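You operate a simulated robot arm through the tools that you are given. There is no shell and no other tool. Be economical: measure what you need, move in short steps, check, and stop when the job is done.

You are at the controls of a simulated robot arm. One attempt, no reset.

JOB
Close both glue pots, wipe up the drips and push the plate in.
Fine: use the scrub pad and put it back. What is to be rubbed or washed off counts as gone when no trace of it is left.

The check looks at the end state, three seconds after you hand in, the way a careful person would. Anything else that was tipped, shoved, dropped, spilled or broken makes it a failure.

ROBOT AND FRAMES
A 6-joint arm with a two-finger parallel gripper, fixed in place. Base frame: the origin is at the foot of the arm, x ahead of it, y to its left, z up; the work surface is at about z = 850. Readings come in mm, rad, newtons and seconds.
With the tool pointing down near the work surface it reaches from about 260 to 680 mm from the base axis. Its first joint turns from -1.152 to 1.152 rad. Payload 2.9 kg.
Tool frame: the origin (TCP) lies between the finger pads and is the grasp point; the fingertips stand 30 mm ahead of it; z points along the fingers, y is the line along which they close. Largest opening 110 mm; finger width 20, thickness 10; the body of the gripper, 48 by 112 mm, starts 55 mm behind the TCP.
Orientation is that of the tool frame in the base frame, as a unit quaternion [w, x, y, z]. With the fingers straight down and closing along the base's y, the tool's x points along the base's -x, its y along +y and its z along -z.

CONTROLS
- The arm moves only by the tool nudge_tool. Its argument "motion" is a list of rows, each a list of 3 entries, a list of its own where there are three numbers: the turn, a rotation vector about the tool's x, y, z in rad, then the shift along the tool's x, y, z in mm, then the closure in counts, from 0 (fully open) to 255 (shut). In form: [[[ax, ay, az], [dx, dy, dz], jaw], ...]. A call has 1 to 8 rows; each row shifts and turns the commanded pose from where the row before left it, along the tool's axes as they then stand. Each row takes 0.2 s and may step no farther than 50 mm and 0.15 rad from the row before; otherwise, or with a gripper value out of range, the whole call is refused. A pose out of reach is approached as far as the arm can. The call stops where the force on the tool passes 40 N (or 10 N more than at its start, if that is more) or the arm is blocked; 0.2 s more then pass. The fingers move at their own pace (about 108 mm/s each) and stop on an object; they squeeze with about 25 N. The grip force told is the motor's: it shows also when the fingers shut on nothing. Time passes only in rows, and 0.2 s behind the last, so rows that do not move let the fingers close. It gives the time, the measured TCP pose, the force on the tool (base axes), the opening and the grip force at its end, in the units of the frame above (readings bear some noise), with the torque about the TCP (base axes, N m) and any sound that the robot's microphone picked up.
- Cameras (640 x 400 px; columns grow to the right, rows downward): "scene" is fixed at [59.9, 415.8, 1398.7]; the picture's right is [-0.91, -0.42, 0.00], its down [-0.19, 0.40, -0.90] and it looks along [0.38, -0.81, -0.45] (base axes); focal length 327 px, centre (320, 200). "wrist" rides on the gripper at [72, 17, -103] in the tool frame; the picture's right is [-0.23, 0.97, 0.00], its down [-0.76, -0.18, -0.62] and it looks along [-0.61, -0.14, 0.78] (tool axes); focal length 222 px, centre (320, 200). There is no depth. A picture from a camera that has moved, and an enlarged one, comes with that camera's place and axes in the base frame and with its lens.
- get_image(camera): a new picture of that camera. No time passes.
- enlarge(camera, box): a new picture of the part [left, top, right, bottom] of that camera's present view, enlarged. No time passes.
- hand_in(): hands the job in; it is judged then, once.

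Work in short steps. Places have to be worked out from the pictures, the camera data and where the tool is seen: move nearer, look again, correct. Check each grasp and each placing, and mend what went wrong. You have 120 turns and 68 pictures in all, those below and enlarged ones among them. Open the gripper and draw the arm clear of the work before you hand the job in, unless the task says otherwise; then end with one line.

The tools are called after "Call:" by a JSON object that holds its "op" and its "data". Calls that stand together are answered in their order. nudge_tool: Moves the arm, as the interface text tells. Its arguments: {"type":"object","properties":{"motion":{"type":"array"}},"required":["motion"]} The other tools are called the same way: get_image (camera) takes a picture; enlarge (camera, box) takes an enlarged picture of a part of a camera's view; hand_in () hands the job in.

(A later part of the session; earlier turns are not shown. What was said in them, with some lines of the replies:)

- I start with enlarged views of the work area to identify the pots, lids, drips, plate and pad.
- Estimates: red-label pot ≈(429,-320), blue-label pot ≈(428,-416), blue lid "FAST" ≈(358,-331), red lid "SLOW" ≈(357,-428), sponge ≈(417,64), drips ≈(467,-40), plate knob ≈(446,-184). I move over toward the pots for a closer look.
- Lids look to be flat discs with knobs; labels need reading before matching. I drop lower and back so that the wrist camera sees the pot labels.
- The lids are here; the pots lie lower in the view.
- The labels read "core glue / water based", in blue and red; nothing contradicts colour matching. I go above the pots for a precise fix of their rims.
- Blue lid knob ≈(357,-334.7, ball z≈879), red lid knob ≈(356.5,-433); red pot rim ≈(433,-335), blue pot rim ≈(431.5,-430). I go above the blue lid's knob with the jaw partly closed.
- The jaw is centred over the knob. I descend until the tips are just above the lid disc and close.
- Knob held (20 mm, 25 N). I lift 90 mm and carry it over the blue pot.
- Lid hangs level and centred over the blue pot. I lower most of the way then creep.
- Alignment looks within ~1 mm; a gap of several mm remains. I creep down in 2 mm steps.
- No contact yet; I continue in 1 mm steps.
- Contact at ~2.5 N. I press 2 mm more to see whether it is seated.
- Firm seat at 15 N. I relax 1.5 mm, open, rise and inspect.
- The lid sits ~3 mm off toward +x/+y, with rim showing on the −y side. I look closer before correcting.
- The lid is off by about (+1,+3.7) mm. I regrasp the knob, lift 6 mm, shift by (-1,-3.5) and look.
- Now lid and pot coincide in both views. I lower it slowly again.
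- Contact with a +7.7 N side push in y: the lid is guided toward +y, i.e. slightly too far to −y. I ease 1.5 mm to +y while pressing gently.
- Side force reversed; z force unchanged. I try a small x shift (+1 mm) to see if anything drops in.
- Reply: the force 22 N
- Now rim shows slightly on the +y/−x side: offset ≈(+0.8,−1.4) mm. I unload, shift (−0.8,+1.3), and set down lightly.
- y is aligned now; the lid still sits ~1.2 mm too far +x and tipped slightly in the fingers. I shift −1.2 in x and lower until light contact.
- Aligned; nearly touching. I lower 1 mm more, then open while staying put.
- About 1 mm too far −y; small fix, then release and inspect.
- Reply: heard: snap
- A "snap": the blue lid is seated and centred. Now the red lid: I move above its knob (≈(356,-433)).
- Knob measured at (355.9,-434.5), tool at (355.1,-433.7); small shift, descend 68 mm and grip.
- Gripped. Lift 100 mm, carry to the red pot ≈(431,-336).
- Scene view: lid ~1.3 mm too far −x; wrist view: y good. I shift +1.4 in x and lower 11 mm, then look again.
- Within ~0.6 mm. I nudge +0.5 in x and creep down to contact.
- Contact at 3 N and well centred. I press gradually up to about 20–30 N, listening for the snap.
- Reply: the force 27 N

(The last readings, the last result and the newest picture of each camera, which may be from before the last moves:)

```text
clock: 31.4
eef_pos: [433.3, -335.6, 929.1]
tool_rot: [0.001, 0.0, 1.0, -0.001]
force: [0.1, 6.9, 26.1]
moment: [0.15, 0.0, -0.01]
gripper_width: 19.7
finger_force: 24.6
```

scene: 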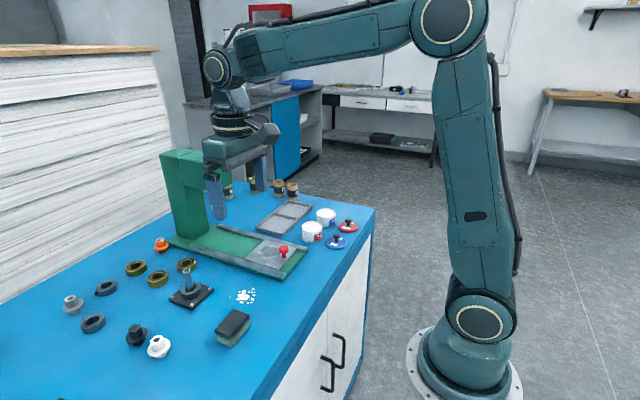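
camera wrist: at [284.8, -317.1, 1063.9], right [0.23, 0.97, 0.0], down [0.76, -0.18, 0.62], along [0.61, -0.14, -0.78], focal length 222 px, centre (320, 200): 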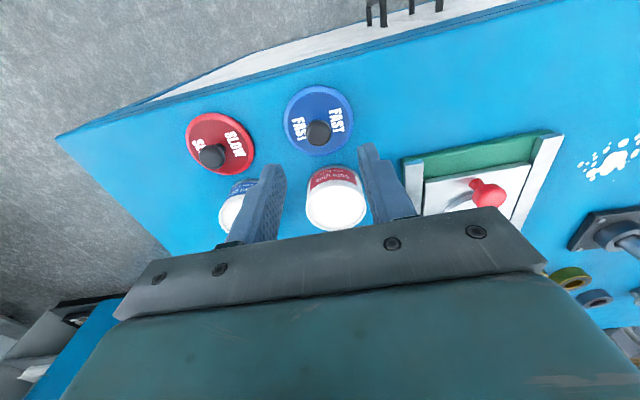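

26 N without a snap and a +y side push; I ease +0.8 mm in y.

Call:
{"op": "nudge_tool", "data": {"motion": [[[0, 0, 0], [0, 0.5, 0], 255], [[0, 0, 0], [0, 0.5, 0], 255], [[0, 0, 0], [0, 0, 0], 255]]}}

Call:
{"op": "enlarge", "data": {"camera": "scene", "box": [304, 210, 336, 244]}}

Call:
{"op": "enlarge", "data": {"camera": "wrist", "box": [270, 100, 370, 192]}}

```text
clock: 32.2
eef_pos: [432.2, -335.0, 928.7]
tool_rot: [0.002, 0.002, 1.0, -0.001]
force: [1.1, -1.8, 24.6]
moment: [-0.07, -0.06, -0.02]
gripper_width: 20.1
finger_force: 24.7
```

```text
11.76 times, centred on (320, 227) of scene
camera zoom: at [59.6, 416.0, 1398.7], right [-0.91, -0.42, 0.0], down [-0.19, 0.4, -0.9], along [0.38, -0.81, -0.45], focal length 3844 px, centre (320, -118)
```

zoom: 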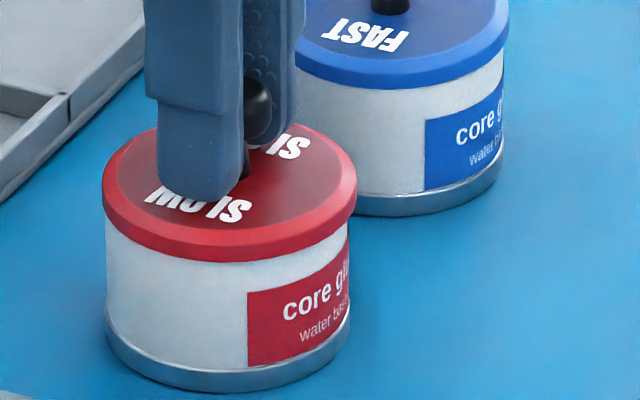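

```text
4.35 times, centred on (320, 146) of wrist
camera zoom: at [362.0, -318.1, 1034.1], right [0.23, 0.97, 0.0], down [0.76, -0.18, 0.63], along [0.61, -0.14, -0.78], focal length 966 px, centre (320, 435)
```

zoom: 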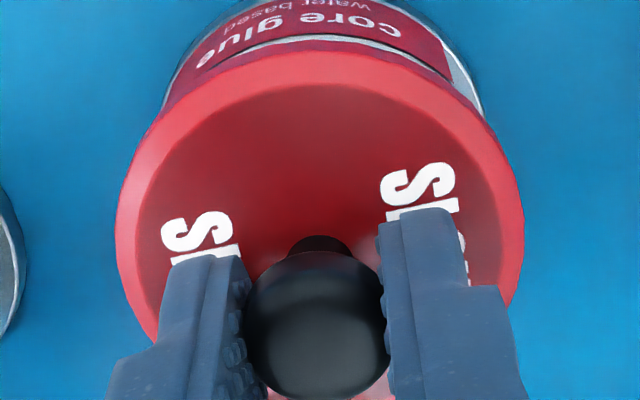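

The red lid looks as low as the seated blue one. I unload a bit and release, listening.

Call:
{"op": "nudge_tool", "data": {"motion": [[[0, 0, 0], [0, 0, -1.8], 255], [[0, 0, 0], [0, 0, 0], 255], [[0, 0, 0], [0, 0, 0], 139], [[0, 0, 0], [0, 0, 0], 139], [[0, 0, 0], [0, 0, -35], 139], [[0, 0, 0], [0, 0, -35], 139], [[0, 0, 0], [0, 0, 0], 139]]}}

Call:
{"op": "enlarge", "data": {"camera": "wrist", "box": [270, 70, 370, 162]}}

```text
clock: 33.8
eef_pos: [431.6, -334.8, 998.4]
tool_rot: [0.0, -0.001, 1.0, 0.0]
force: [-0.3, -0.1, -0.3]
moment: [0.01, 0.02, -0.01]
gripper_width: 50.1
finger_force: 0.1
heard: snap
```

```text
4.35 times, centred on (320, 116) of wrist
camera zoom: at [361.3, -318.4, 1103.9], right [0.23, 0.97, 0.0], down [0.76, -0.18, 0.62], along [0.61, -0.14, -0.78], focal length 966 px, centre (320, 565)
```

zoom: 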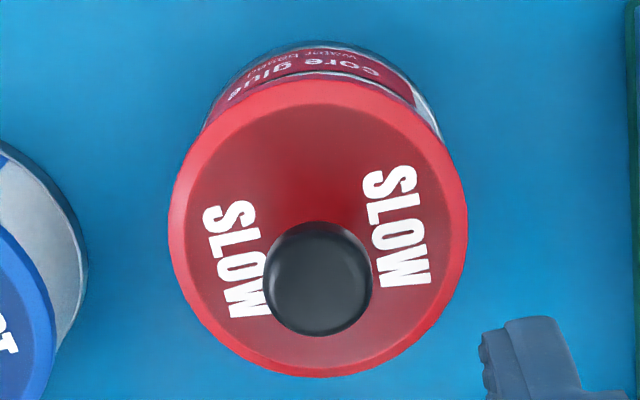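

Both pots are closed. Next the plate: I move to a viewpoint behind it, looking along the rails.

Call:
{"op": "nudge_tool", "data": {"motion": [[[0, 0, 0], [20, 30, -20], 139], [[0, 0, 0], [20, 30, -20], 139], [[0, 0, 0], [20, 30, -20], 139], [[0, 0, 0], [20, 30, -20], 139], [[0, 0, 0], [0, 35, 0], 139], [[0, 0, 0], [0, 0, 0], 139]]}}

Call:
{"op": "get_image", "data": {"camera": "wrist"}}

Call:
{"op": "enlarge", "data": {"camera": "scene", "box": [150, 140, 320, 290]}}

```text
clock: 35.2
eef_pos: [350.6, -179.5, 1078.5]
tool_rot: [0.0, 0.0, 1.0, 0.0]
force: [-0.2, 0.0, -0.1]
moment: [0.02, -0.01, -0.03]
gripper_width: 50.3
finger_force: 0.1
```

```text
23 pictures are left
camera wrist: at [280.7, -163.6, 1184.3], right [0.23, 0.97, 0.0], down [0.76, -0.18, 0.62], along [0.61, -0.14, -0.78], focal length 222 px, centre (320, 200)
```

wrist: 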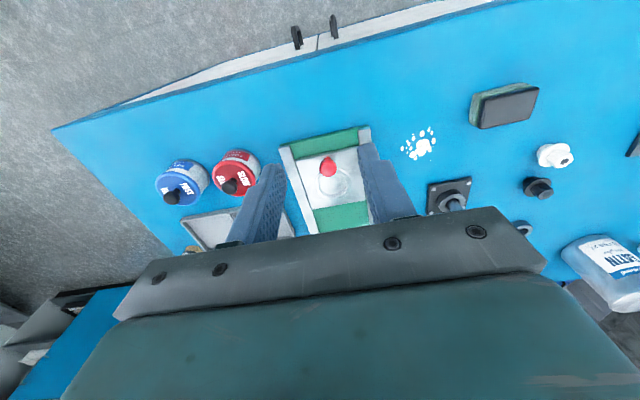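

```text
2.67 times, centred on (235, 215) of scene
camera zoom: at [59.9, 415.8, 1398.7], right [-0.91, -0.42, 0.0], down [-0.19, 0.4, -0.9], along [0.38, -0.81, -0.45], focal length 871 px, centre (547, 160)
```

zoom: 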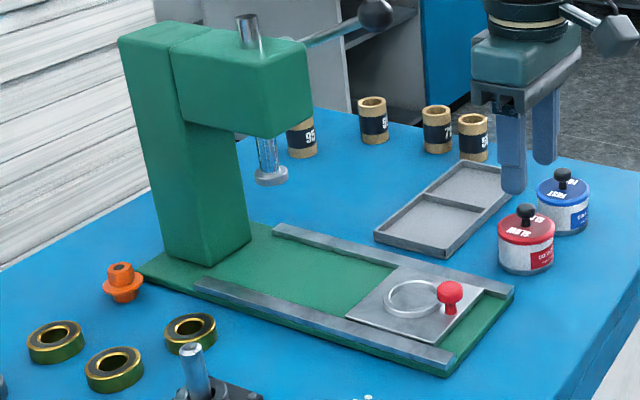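

Rails run along x at y≈−190 (x 415–723), plate x≈429–545, knob ≈(455,−190), press ram at x≈664, head front at x≈616 down to z≈1045. A vertical tool would hit the head, so I tilt the tool ~43° (fingers forward) first.

Call:
{"op": "nudge_tool", "data": {"motion": [[[0, -0.15, 0], [0, 0, 0], 139], [[0, -0.15, 0], [0, 0, 0], 139], [[0, -0.15, 0], [0, 0, 0], 139], [[0, -0.15, 0], [0, 0, 0], 139], [[0, -0.15, 0], [0, 0, 0], 139], [[0, 0, 0], [0, 0, 0], 139]]}}

Call:
{"op": "get_image", "data": {"camera": "wrist"}}

```text
clock: 36.6
eef_pos: [353.1, -180.4, 1079.6]
tool_rot: [0.366, 0.001, 0.931, 0.0]
force: [0.4, 0.4, -0.4]
moment: [0.02, -0.02, 0.0]
gripper_width: 50.2
finger_force: 0.1
```

```text
21 pictures are left
camera wrist: at [231.0, -163.1, 1107.6], right [0.17, 0.97, 0.15], down [0.13, -0.18, 0.98], along [0.98, -0.14, -0.16], focal length 222 px, centre (320, 200)
```

wrist: 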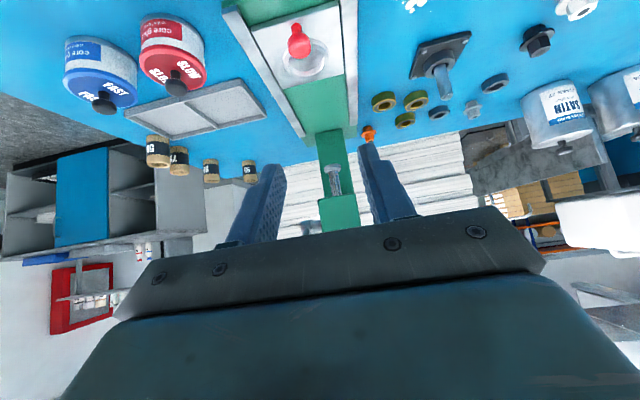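

The knob is at ≈(453.5,−189.6, ball z≈885). I approach along the tilted axis, stopping 40 mm short.

Call:
{"op": "nudge_tool", "data": {"motion": [[[0, 0, 0], [14.8, -2.4, 38.4], 139], [[0, 0, 0], [14.8, -2.4, 38.4], 139], [[0, 0, 0], [14.8, -2.4, 38.4], 139], [[0, 0, 0], [14.8, -2.3, 38.4], 139], [[0, 0, 0], [0, 0, 0], 139]]}}

Call:
{"op": "get_image", "data": {"camera": "wrist"}}

Call:
{"op": "enlarge", "data": {"camera": "scene", "box": [230, 200, 330, 280]}}

```text
clock: 37.8
eef_pos: [415.4, -188.7, 925.4]
tool_rot: [0.366, 0.001, 0.93, 0.0]
force: [-0.2, -1.4, -0.7]
moment: [-0.01, 0.02, 0.0]
gripper_width: 50.2
finger_force: 0.0
```

```text
20 pictures are left
camera wrist: at [293.7, -172.2, 953.5], right [0.17, 0.97, 0.15], down [0.13, -0.18, 0.98], along [0.98, -0.14, -0.16], focal length 222 px, centre (320, 200)
```

wrist: 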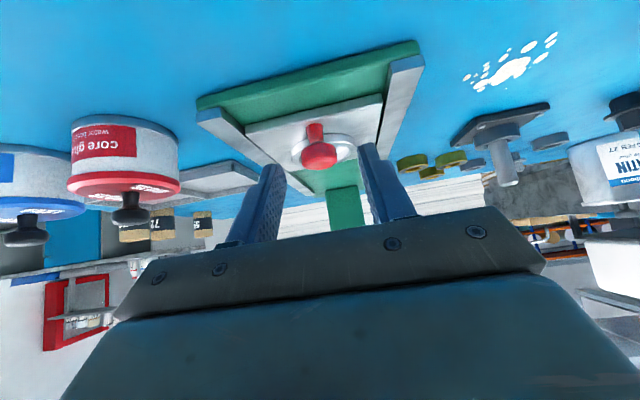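

```text
5.00 times, centred on (280, 240) of scene
camera zoom: at [59.9, 415.8, 1398.7], right [-0.91, -0.42, 0.0], down [-0.19, 0.4, -0.9], along [0.38, -0.81, -0.45], focal length 1634 px, centre (520, 0)
```

zoom: 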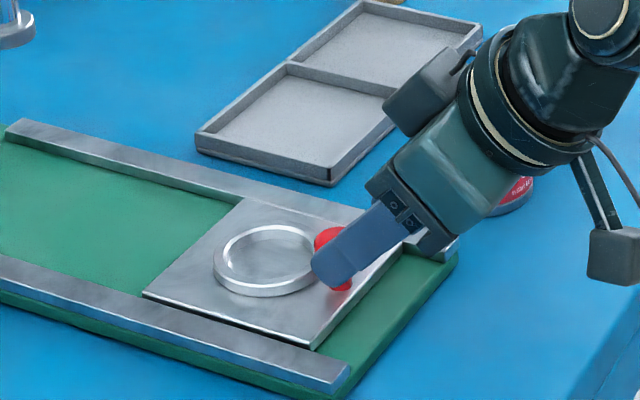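

Triangulating again, the ball centre is higher: ≈(448.5,−189,896), plate top ≈866. I advance 34 mm along the tool axis and grip the knob.

Call:
{"op": "nudge_tool", "data": {"motion": [[[0, 0, 0], [-1.9, 0, 18], 139], [[0, 0, 0], [0, 0, 16], 139], [[0, 0, 0], [0, 0, 0], 139], [[0, 0, 0], [0, 0, 0], 255], [[0, 0, 0], [0, 0, 0], 255], [[0, 0, 0], [0, 0, 0], 255]]}}

Call:
{"op": "enlarge", "data": {"camera": "scene", "box": [230, 200, 330, 280]}}

```text
clock: 39.2
eef_pos: [439.8, -190.1, 902.8]
tool_rot: [0.367, 0.001, 0.93, -0.002]
force: [3.3, -11.6, -5.7]
moment: [-0.14, -0.07, -0.08]
gripper_width: 25.1
finger_force: 44.8
```

```text
5.00 times, centred on (280, 240) of scene
camera zoom: at [60.1, 415.5, 1398.8], right [-0.91, -0.42, 0.0], down [-0.19, 0.4, -0.89], along [0.38, -0.81, -0.45], focal length 1634 px, centre (520, 0)
```

zoom: 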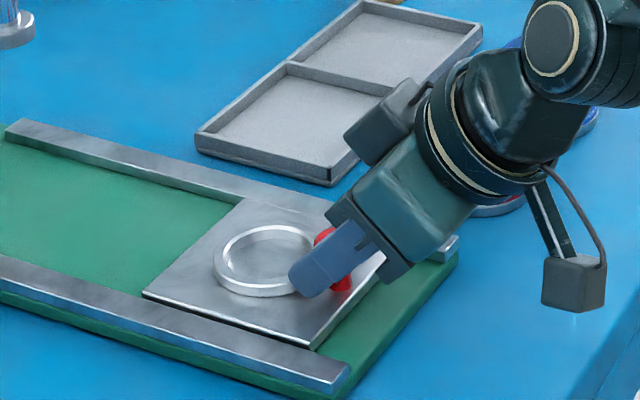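

Knob gripped (25 mm); the side load of −12 N suggests easing 1 mm to −y. Then I push +x in 15 mm rows.

Call:
{"op": "nudge_tool", "data": {"motion": [[[0, 0, 0], [0, -1, 0], 255], [[0, 0, 0], [-7.31, 0, 6.82], 255], [[0, 0, 0], [-10.97, 0, 10.23], 255], [[0, 0, 0], [-10.97, 0, 10.23], 255], [[0, 0, 0], [0, 0, 0], 255]]}}

```text
clock: 40.4
eef_pos: [479.3, -189.8, 902.6]
tool_rot: [0.366, 0.0, 0.931, 0.0]
force: [-1.1, -3.1, 2.7]
moment: [-0.07, 0.72, -0.01]
gripper_width: 24.9
finger_force: 44.7
```

The plate slides easily (z and y steady). I go on another 100 mm.

Call:
{"op": "nudge_tool", "data": {"motion": [[[0, 0, 0], [-14.62, 0, 13.64], 255], [[0, 0, 0], [-14.62, 0, 13.64], 255], [[0, 0, 0], [-14.62, 0, 13.64], 255], [[0, 0, 0], [-14.62, 0, 13.64], 255], [[0, 0, 0], [-14.62, 0, 13.64], 255], [[0, 0, 0], [0, 0, 0], 255]]}}

Call:
{"op": "enlarge", "data": {"camera": "scene", "box": [150, 140, 310, 260]}}

```text
clock: 41.8
eef_pos: [577.4, -188.9, 900.9]
tool_rot: [0.365, 0.001, 0.931, 0.001]
force: [0.5, -0.8, -9.5]
moment: [0.0, 0.07, 0.01]
gripper_width: 25.1
finger_force: 45.1
```

```text
3.33 times, centred on (230, 200) of scene
camera zoom: at [60.1, 415.8, 1398.7], right [-0.91, -0.42, 0.0], down [-0.19, 0.4, -0.9], along [0.38, -0.81, -0.45], focal length 1089 px, centre (620, 200)
```

zoom: 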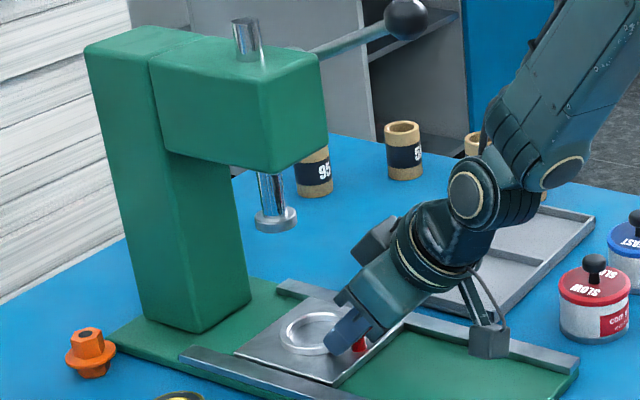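

Good clearance to the press head. About 35–40 mm remain; I ease 1 mm down and continue in smaller steps until the stop is felt.

Call:
{"op": "nudge_tool", "data": {"motion": [[[0, 0, 0], [0.68, 0, 0.73], 255], [[0, 0, 0], [-7.31, 0, 6.82], 255], [[0, 0, 0], [-7.31, 0, 6.82], 255], [[0, 0, 0], [-3.66, 0, 3.41], 255], [[0, 0, 0], [-3.66, 0, 3.41], 255], [[0, 0, 0], [0, 0, 0], 255]]}}

```text
clock: 43.2
eef_pos: [607.4, -190.4, 900.2]
tool_rot: [0.366, 0.001, 0.931, 0.0]
force: [-28.5, 6.0, 10.6]
moment: [0.07, 0.37, 0.03]
gripper_width: 25.0
finger_force: 45.2
```

A firm −28 N in x: the stop seems reached after ~167 mm. I check visually.

Call:
{"op": "enlarge", "data": {"camera": "scene", "box": [170, 180, 270, 260]}}

```text
5.00 times, centred on (220, 220) of scene
camera zoom: at [59.0, 416.0, 1398.7], right [-0.91, -0.42, 0.0], down [-0.19, 0.4, -0.9], along [0.38, -0.81, -0.45], focal length 1634 px, centre (820, 100)
```

zoom: 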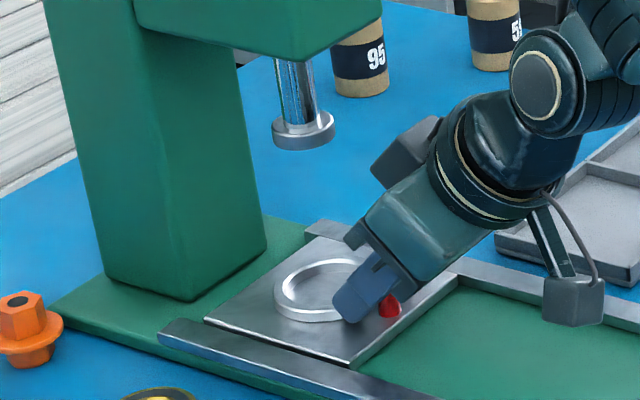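

The plate is at the end of the rails with its ring under the ram. I open and withdraw backward along the tool axis.

Call:
{"op": "nudge_tool", "data": {"motion": [[[0, 0, 0], [0, 0, 0], 139], [[0, 0, 0], [0, 0, 0], 139], [[0, 0, 0], [0, 0, -15], 139], [[0, 0, 0], [0, 0, -35], 139], [[0, 0, 0], [0, 0, -45], 139], [[0, 0, 0], [0, 0, -45], 139], [[0, 0, 0], [0, 0, -45], 139], [[0, 0, 0], [0, 0, 0], 139]]}}

Call:
{"op": "get_image", "data": {"camera": "wrist"}}

```text
clock: 45.0
eef_pos: [480.3, -189.7, 1038.7]
tool_rot: [0.366, 0.0, 0.931, 0.0]
force: [0.1, -0.3, 0.5]
moment: [-0.02, -0.01, -0.01]
gripper_width: 49.8
finger_force: 0.0
```

```text
15 pictures are left
camera wrist: at [357.8, -173.4, 1067.1], right [0.17, 0.97, 0.16], down [0.13, -0.18, 0.97], along [0.98, -0.14, -0.16], focal length 222 px, centre (320, 200)
```

wrist: 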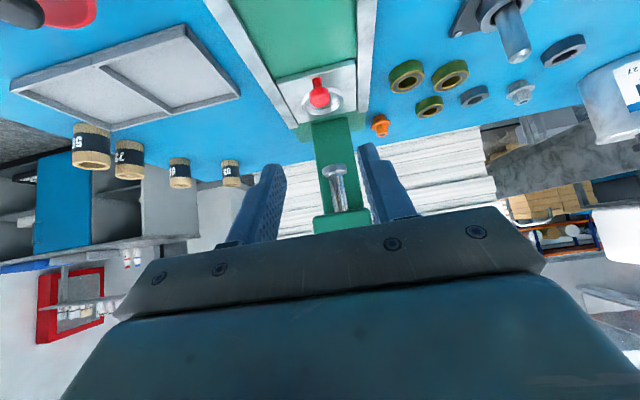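

Plate is in. I untilt and travel toward the sponge (estimated ≈(423,56), ~43×60 mm).

Call:
{"op": "nudge_tool", "data": {"motion": [[[0, 0.15, 0], [0, 0, 0], 50], [[0, 0.15, 0], [0, 0, 0], 50], [[0, 0.15, 0], [0, 0, 0], 50], [[0, 0.15, 0], [0, 0, 0], 50], [[0, 0.15, 0], [0, 0, 0], 50], [[0, 0, 0], [18, 40, 0], 50], [[0, 0, 0], [18, 40, 0], 50], [[0, 0, 0], [18, 40, 0], 50]]}}

Call:
{"op": "nudge_tool", "data": {"motion": [[[0, 0, 0], [18, 40, 0], 50], [[0, 0, 0], [20, 40, 0], 50], [[0, 0, 0], [20, 40, 5], 50], [[0, 0, 0], [0, 0, 0], 50]]}}

Call:
{"op": "get_image", "data": {"camera": "wrist"}}

```text
clock: 46.8
eef_pos: [427.1, -70.6, 1036.7]
tool_rot: [-0.001, 0.001, 1.0, 0.001]
force: [0.6, 0.7, -0.8]
moment: [-0.01, 0.01, 0.0]
gripper_width: 88.2
finger_force: 0.0
```

```text
clock: 47.8
eef_pos: [370.4, 49.1, 1033.7]
tool_rot: [-0.001, 0.0, 1.0, 0.0]
force: [0.2, 0.9, 0.5]
moment: [0.02, 0.01, 0.03]
gripper_width: 88.3
finger_force: 0.0
```

```text
14 pictures are left
camera wrist: at [298.1, 66.4, 1138.2], right [0.23, 0.97, 0.0], down [0.76, -0.18, 0.62], along [0.61, -0.14, -0.78], focal length 222 px, centre (320, 200)
```

wrist: 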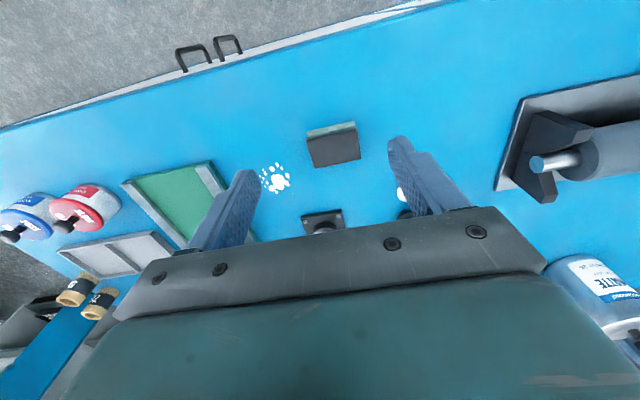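

Sponge confirmed at (423,56), aligned with the base axes; the splat spans about x 435–500, y −75…−18. I move over the sponge, fully open, to just above it.

Call:
{"op": "nudge_tool", "data": {"motion": [[[0, 0, 0], [-26.5, 3.3, 20], 15], [[0, 0, 0], [-26.5, 3.3, 20], 15], [[0, 0, 0], [0, 0, 35], 15], [[0, 0, 0], [0, 0, 30], 15], [[0, 0, 0], [0, 0, 0], 15]]}}

Call:
{"op": "get_image", "data": {"camera": "wrist"}}

```text
clock: 49.0
eef_pos: [422.2, 55.4, 925.9]
tool_rot: [0.0, 0.0, 1.0, 0.0]
force: [-0.2, 0.0, -0.5]
moment: [0.02, -0.03, 0.02]
gripper_width: 103.7
finger_force: 0.0
```

```text
13 pictures are left
camera wrist: at [351.0, 72.3, 1031.7], right [0.23, 0.97, 0.0], down [0.76, -0.18, 0.62], along [0.61, -0.14, -0.78], focal length 222 px, centre (320, 200)
```

wrist: 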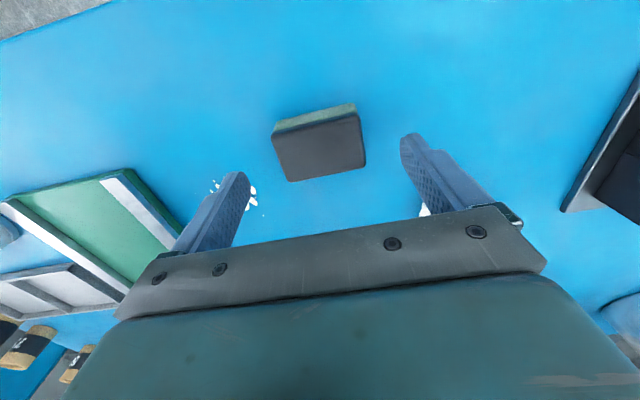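

Centred within 2 mm. I descend ~39 mm (tips ≈8 mm above the table) and grip.

Call:
{"op": "nudge_tool", "data": {"motion": [[[0, 0, 0], [1.5, 1.5, 20], 15], [[0, 0, 0], [0, 0, 14], 15], [[0, 0, 0], [0, 0, 5], 15], [[0, 0, 0], [0, 0, 0], 255], [[0, 0, 0], [0, 0, 0], 255], [[0, 0, 0], [0, 0, 0], 255]]}}

Call:
{"op": "enlarge", "data": {"camera": "scene", "box": [190, 260, 290, 360]}}

```text
clock: 50.4
eef_pos: [422.5, 57.6, 886.2]
tool_rot: [0.0, 0.001, 1.0, 0.0]
force: [-0.3, 0.0, -0.1]
moment: [0.0, 0.0, -0.02]
gripper_width: 63.4
finger_force: 24.9
```

```text
4.00 times, centred on (240, 310) of scene
camera zoom: at [59.9, 415.8, 1398.7], right [-0.91, -0.42, 0.0], down [-0.19, 0.4, -0.9], along [0.38, -0.81, -0.45], focal length 1307 px, centre (640, -240)
```

zoom: 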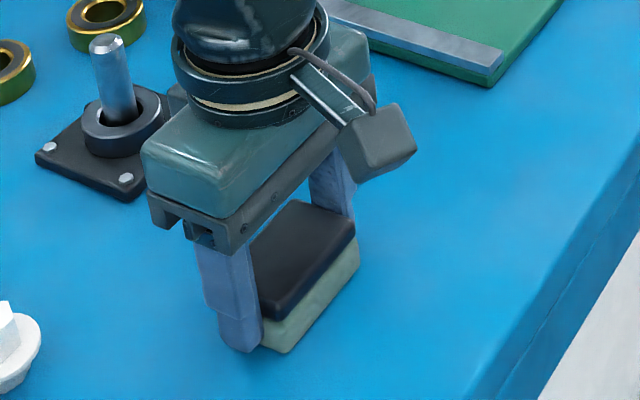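

Sponge held (63 mm). Lift 40 mm, carry to the near edge of the splat (≈(435,−46)), lower to contact.

Call:
{"op": "nudge_tool", "data": {"motion": [[[0, 0, 0], [0, 0, -20], 255], [[0, 0, 0], [0, 0, -20], 255], [[0, 0, 0], [-4, -35, 0], 255], [[0, 0, 0], [-4, -35, 0], 255], [[0, 0, 0], [-5, -34, 0], 255], [[0, 0, 0], [0, 0, 20], 255], [[0, 0, 0], [0, 0, 19], 255], [[0, 0, 0], [0, 0, 1], 255]]}}

```text
clock: 52.2
eef_pos: [433.8, -46.1, 888.2]
tool_rot: [0.0, 0.0, 1.0, 0.0]
force: [-0.3, -0.9, -0.6]
moment: [-0.02, 0.0, -0.01]
gripper_width: 63.5
finger_force: 24.8
```

No contact force yet; I lower in 1 mm steps until a few newtons show.

Call:
{"op": "nudge_tool", "data": {"motion": [[[0, 0, 0], [0, 0, 1], 255], [[0, 0, 0], [0, 0, 0.7], 255], [[0, 0, 0], [0, 0, 0], 255]]}}

```text
clock: 53.0
eef_pos: [435.0, -46.5, 886.6]
tool_rot: [-0.001, 0.0, 1.0, 0.0]
force: [-2.0, -1.8, 3.7]
moment: [-0.02, 0.12, 0.06]
gripper_width: 63.4
finger_force: 25.2
```

Contact 3.7 N. I press 0.6 mm more and rub forward and back along x.

Call:
{"op": "nudge_tool", "data": {"motion": [[[0, 0, 0], [0, 0, 0.6], 255], [[0, 0, 0], [-22, 0, 0], 255], [[0, 0, 0], [-22, 0, 0], 255], [[0, 0, 0], [-22, 0, 0], 255], [[0, 0, 0], [22, 0, 0], 255], [[0, 0, 0], [22, 0, 0], 255], [[0, 0, 0], [22, 0, 0], 255], [[0, 0, 0], [0, 0, 0], 255]]}}

Call:
{"op": "enlarge", "data": {"camera": "scene", "box": [190, 260, 300, 340]}}

```text
clock: 54.8
eef_pos: [436.9, -44.8, 887.3]
tool_rot: [0.002, 0.0, 1.0, 0.0]
force: [8.1, 0.6, 17.6]
moment: [0.03, 0.11, 0.04]
gripper_width: 63.4
finger_force: 25.0
```

```text
5.00 times, centred on (245, 300) of scene
camera zoom: at [59.8, 415.8, 1398.7], right [-0.91, -0.42, 0.0], down [-0.19, 0.4, -0.9], along [0.38, -0.81, -0.45], focal length 1634 px, centre (695, -300)
```

zoom: 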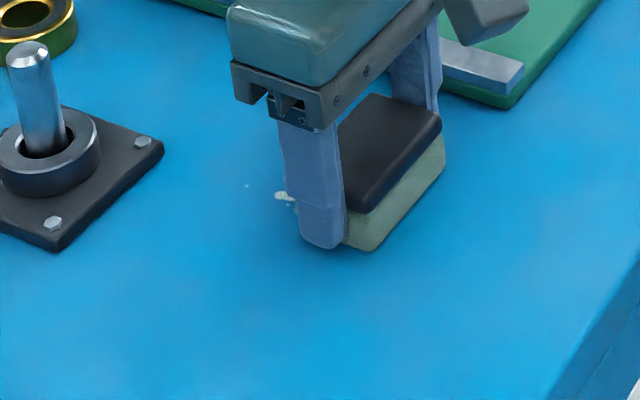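

Nearly all gone; traces remain around (478,−26) and (498,−25). I shift +20 in y and rub along x up to ~505.

Call:
{"op": "nudge_tool", "data": {"motion": [[[0, 0, 0], [0, 20, 0], 255], [[0, 0, 0], [-23, 0, 0], 255], [[0, 0, 0], [-24, 0, 0], 255], [[0, 0, 0], [-24, 0, 0], 255], [[0, 0, 0], [24, 0, 0], 255], [[0, 0, 0], [24, 0, 0], 255], [[0, 0, 0], [23, 0, 0], 255], [[0, 0, 0], [0, 0, 0], 255]]}}

Call:
{"op": "nudge_tool", "data": {"motion": [[[0, 0, 0], [0, -35, 0], 255], [[0, 0, 0], [-23, 0, 0], 255], [[0, 0, 0], [-24, 0, 0], 255], [[0, 0, 0], [-20, 0, 0], 255], [[0, 0, 0], [22, 0, 0], 255], [[0, 0, 0], [22, 0, 0], 255], [[0, 0, 0], [23, 0, 0], 255], [[0, 0, 0], [0, 15, 0], 255]]}}

```text
clock: 56.6
eef_pos: [435.9, -24.6, 886.6]
tool_rot: [0.001, 0.001, 1.0, 0.0]
force: [2.1, 0.9, 4.1]
moment: [0.06, 0.0, -0.04]
gripper_width: 63.2
finger_force: 24.6
```

```text
clock: 58.4
eef_pos: [434.9, -45.7, 885.2]
tool_rot: [-0.001, 0.0, 1.0, 0.001]
force: [0.7, -1.6, 1.5]
moment: [-0.01, 0.03, 0.06]
gripper_width: 63.4
finger_force: 25.0
```

Force is light now. I lift 40 mm, move back over the sponge's original spot, and check the wiped area.

Call:
{"op": "nudge_tool", "data": {"motion": [[[0, 0, 0], [0, 0, -20], 255], [[0, 0, 0], [0, 0, -20], 255], [[0, 0, 0], [4, 35, 0], 255], [[0, 0, 0], [4, 35, 0], 255], [[0, 0, 0], [5, 34, 0], 255], [[0, 0, 0], [0, 0, 0], 255]]}}

Call:
{"op": "enlarge", "data": {"camera": "scene", "box": [190, 250, 310, 350]}}

Call:
{"op": "get_image", "data": {"camera": "wrist"}}

```text
clock: 59.8
eef_pos: [424.2, 57.0, 926.4]
tool_rot: [0.0, 0.0, 1.0, 0.0]
force: [0.5, 0.6, -0.7]
moment: [0.0, 0.0, -0.01]
gripper_width: 63.3
finger_force: 25.3
```

```text
4.00 times, centred on (250, 300) of scene
camera zoom: at [59.9, 415.8, 1398.7], right [-0.91, -0.42, 0.0], down [-0.19, 0.4, -0.9], along [0.38, -0.81, -0.45], focal length 1307 px, centre (600, -200)
```

zoom: 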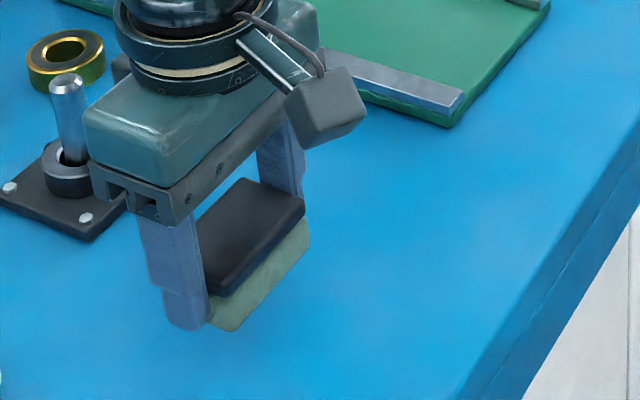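

```text
9 pictures are left
camera wrist: at [352.2, 74.2, 1032.5], right [0.23, 0.97, 0.0], down [0.76, -0.18, 0.62], along [0.61, -0.14, -0.78], focal length 222 px, centre (320, 200)
```

wrist: 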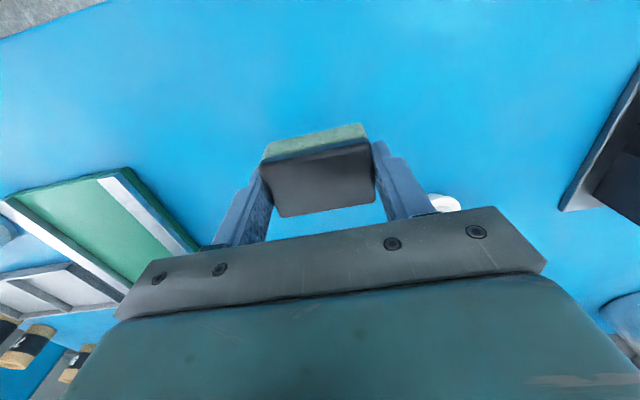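

The sponge hides part of the wiped area, so I move it aside to −x and look.

Call:
{"op": "nudge_tool", "data": {"motion": [[[0, 0, 0], [40, 0, -10], 255], [[0, 0, 0], [40, 0, -10], 255], [[0, 0, 0], [40, 0, -10], 255], [[0, 0, 0], [0, 0, 0], 255]]}}

Call:
{"op": "enlarge", "data": {"camera": "scene", "box": [190, 250, 310, 350]}}

```text
clock: 60.8
eef_pos: [299.2, 58.0, 958.4]
tool_rot: [0.0, 0.0, 1.0, 0.0]
force: [0.6, -0.2, -0.3]
moment: [0.01, 0.0, 0.01]
gripper_width: 63.7
finger_force: 24.7
```

```text
4.00 times, centred on (250, 300) of scene
camera zoom: at [59.9, 415.8, 1398.7], right [-0.91, -0.42, 0.0], down [-0.19, 0.4, -0.9], along [0.38, -0.81, -0.45], focal length 1307 px, centre (600, -200)
```

zoom: 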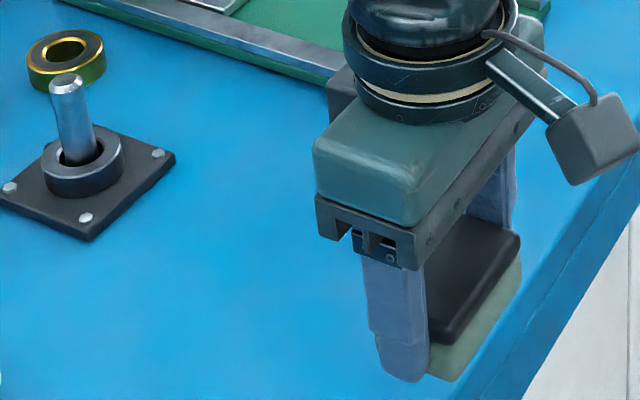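

The wiped area is clean in both views combined. I return the sponge to its place and lower.

Call:
{"op": "nudge_tool", "data": {"motion": [[[0, 0, 0], [-40, 0, 10], 255], [[0, 0, 0], [-40, 0, 10], 255], [[0, 0, 0], [-40, 0, 10], 255], [[0, 0, 0], [0, 0, 20], 255], [[0, 0, 0], [0, 0, 16], 255], [[0, 0, 0], [0, 0, 2], 255], [[0, 0, 0], [0, 0, 0], 255]]}}

```text
clock: 62.4
eef_pos: [420.6, 59.9, 889.1]
tool_rot: [-0.001, 0.0, 1.0, -0.001]
force: [0.8, 0.8, -1.3]
moment: [-0.02, 0.0, -0.02]
gripper_width: 63.2
finger_force: 24.7
```

Not touching yet; I creep down.

Call:
{"op": "nudge_tool", "data": {"motion": [[[0, 0, 0], [0, 0, 0.8], 255], [[0, 0, 0], [0, 0, 0.7], 255], [[0, 0, 0], [0, 0, 0], 255]]}}

```text
clock: 63.2
eef_pos: [422.7, 58.5, 886.9]
tool_rot: [0.0, 0.001, 1.0, 0.0]
force: [-0.7, 0.5, 0.1]
moment: [0.0, 0.02, 0.02]
gripper_width: 63.4
finger_force: 24.8
```

Call:
{"op": "nudge_tool", "data": {"motion": [[[0, 0, 0], [0, 0, 0.7], 255], [[0, 0, 0], [0, 0, 0.5], 255], [[0, 0, 0], [0, 0, 0], 255]]}}

```text
clock: 64.0
eef_pos: [421.6, 57.8, 885.2]
tool_rot: [-0.001, 0.0, 1.0, 0.0]
force: [-1.6, 2.2, 7.6]
moment: [0.03, 0.26, -0.02]
gripper_width: 63.4
finger_force: 25.0
```

Contact at 7.6 N: the sponge is on the table. I open, rise, and withdraw to −x/−y for a clear view.

Call:
{"op": "nudge_tool", "data": {"motion": [[[0, 0, 0], [0, 0, -0.5], 255], [[0, 0, 0], [0, 0, 0], 60], [[0, 0, 0], [0, 0, 0], 15], [[0, 0, 0], [0, 0, 0], 15], [[0, 0, 0], [0, 0, -30], 15], [[0, 0, 0], [0, 0, -45], 15], [[0, 0, 0], [0, 0, -45], 15], [[0, 0, 0], [0, 0, -45], 15]]}}

Call:
{"op": "nudge_tool", "data": {"motion": [[[0, 0, 0], [20, 0, -45], 15], [[0, 0, 0], [20, 0, -45], 15], [[0, 0, 0], [20, 0, 0], 15], [[0, 0, 0], [0, 0, 0], 15]]}}

Call:
{"op": "get_image", "data": {"camera": "wrist"}}

Call:
{"op": "get_image", "data": {"camera": "scene"}}

```text
clock: 65.8
eef_pos: [423.1, 57.6, 1053.5]
tool_rot: [-0.001, 0.0, 1.0, 0.0]
force: [-0.4, -0.2, 0.0]
moment: [0.0, -0.02, -0.01]
gripper_width: 103.5
finger_force: 0.0
```

```text
clock: 66.8
eef_pos: [360.1, 59.1, 1141.3]
tool_rot: [0.0, 0.001, 1.0, 0.0]
force: [-0.2, 0.1, -0.5]
moment: [0.02, 0.02, -0.02]
gripper_width: 103.4
finger_force: 0.0
```

```text
7 pictures are left
camera wrist: at [290.4, 74.4, 1245.9], right [0.23, 0.97, 0.0], down [0.76, -0.18, 0.62], along [0.61, -0.14, -0.78], focal length 222 px, centre (320, 200)
```

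wrist: 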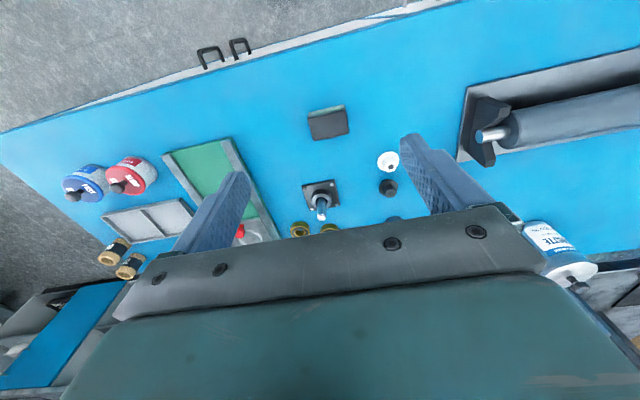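

```text
6 pictures are left
```

scene: 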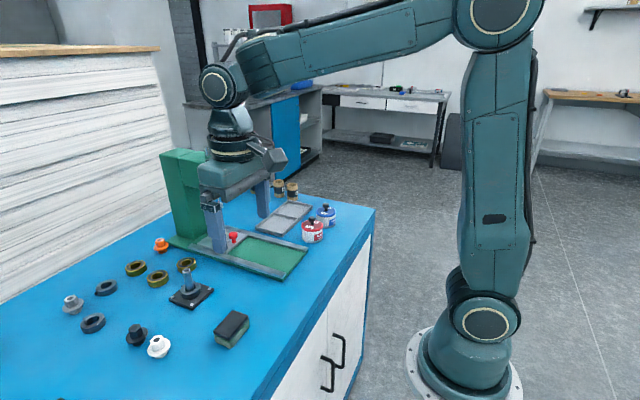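

The sponge is back at its original pixel position, and the surface looks clean. I take close-ups of the wiped area (from both cameras) and the press plate.

Call:
{"op": "enlarge", "data": {"camera": "wrist", "box": [230, 90, 350, 190]}}

Call:
{"op": "enlarge", "data": {"camera": "scene", "box": [205, 260, 305, 340]}}

Call:
{"op": "enlarge", "data": {"camera": "scene", "box": [180, 190, 340, 280]}}

```text
4.00 times, centred on (290, 140) of wrist
camera zoom: at [290.4, 74.4, 1245.9], right [0.23, 0.97, 0.0], down [0.76, -0.18, 0.62], along [0.61, -0.14, -0.78], focal length 888 px, centre (440, 440)
```

zoom: 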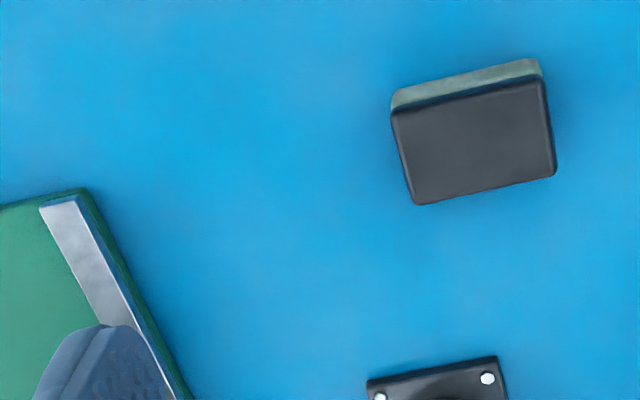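

```text
5.00 times, centred on (255, 300) of scene
camera zoom: at [59.9, 415.8, 1398.7], right [-0.91, -0.42, 0.0], down [-0.19, 0.4, -0.9], along [0.38, -0.81, -0.45], focal length 1634 px, centre (645, -300)
```

zoom: 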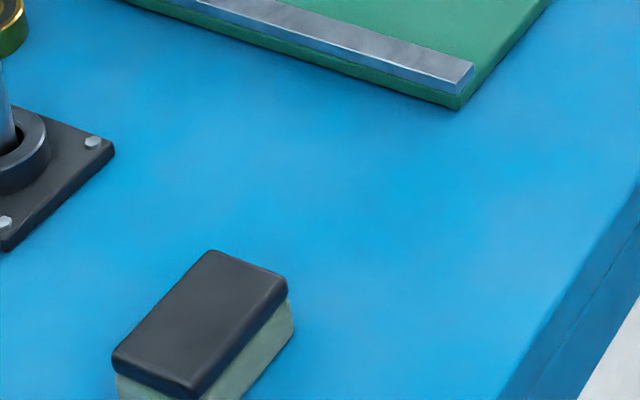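

```text
4.00 times, centred on (260, 235) of scene
camera zoom: at [59.9, 415.8, 1398.7], right [-0.91, -0.42, 0.0], down [-0.19, 0.4, -0.9], along [0.38, -0.81, -0.45], focal length 1307 px, centre (560, 60)
```

zoom: 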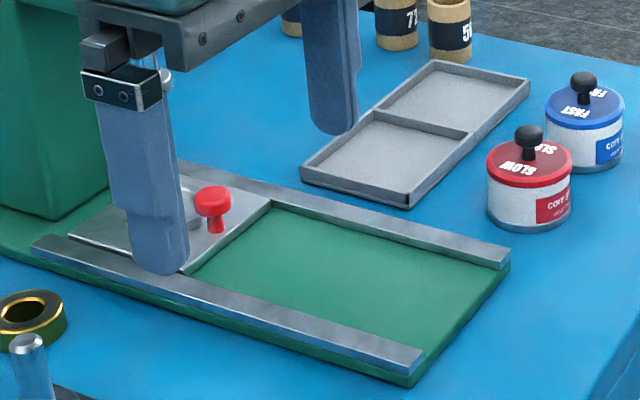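

Both lids are on, the table is clean, the sponge is back, the plate is at its stop, and the open gripper is clear. I hand in.

Call:
{"op": "hand_in", "data": {}}

```text
The job is handed in.
```

The job is handed in: both glue pots are closed (each lid snapped on), the drips are wiped up with no trace visible, the scrub pad is back in its place, and the plate is pushed in to its stop.
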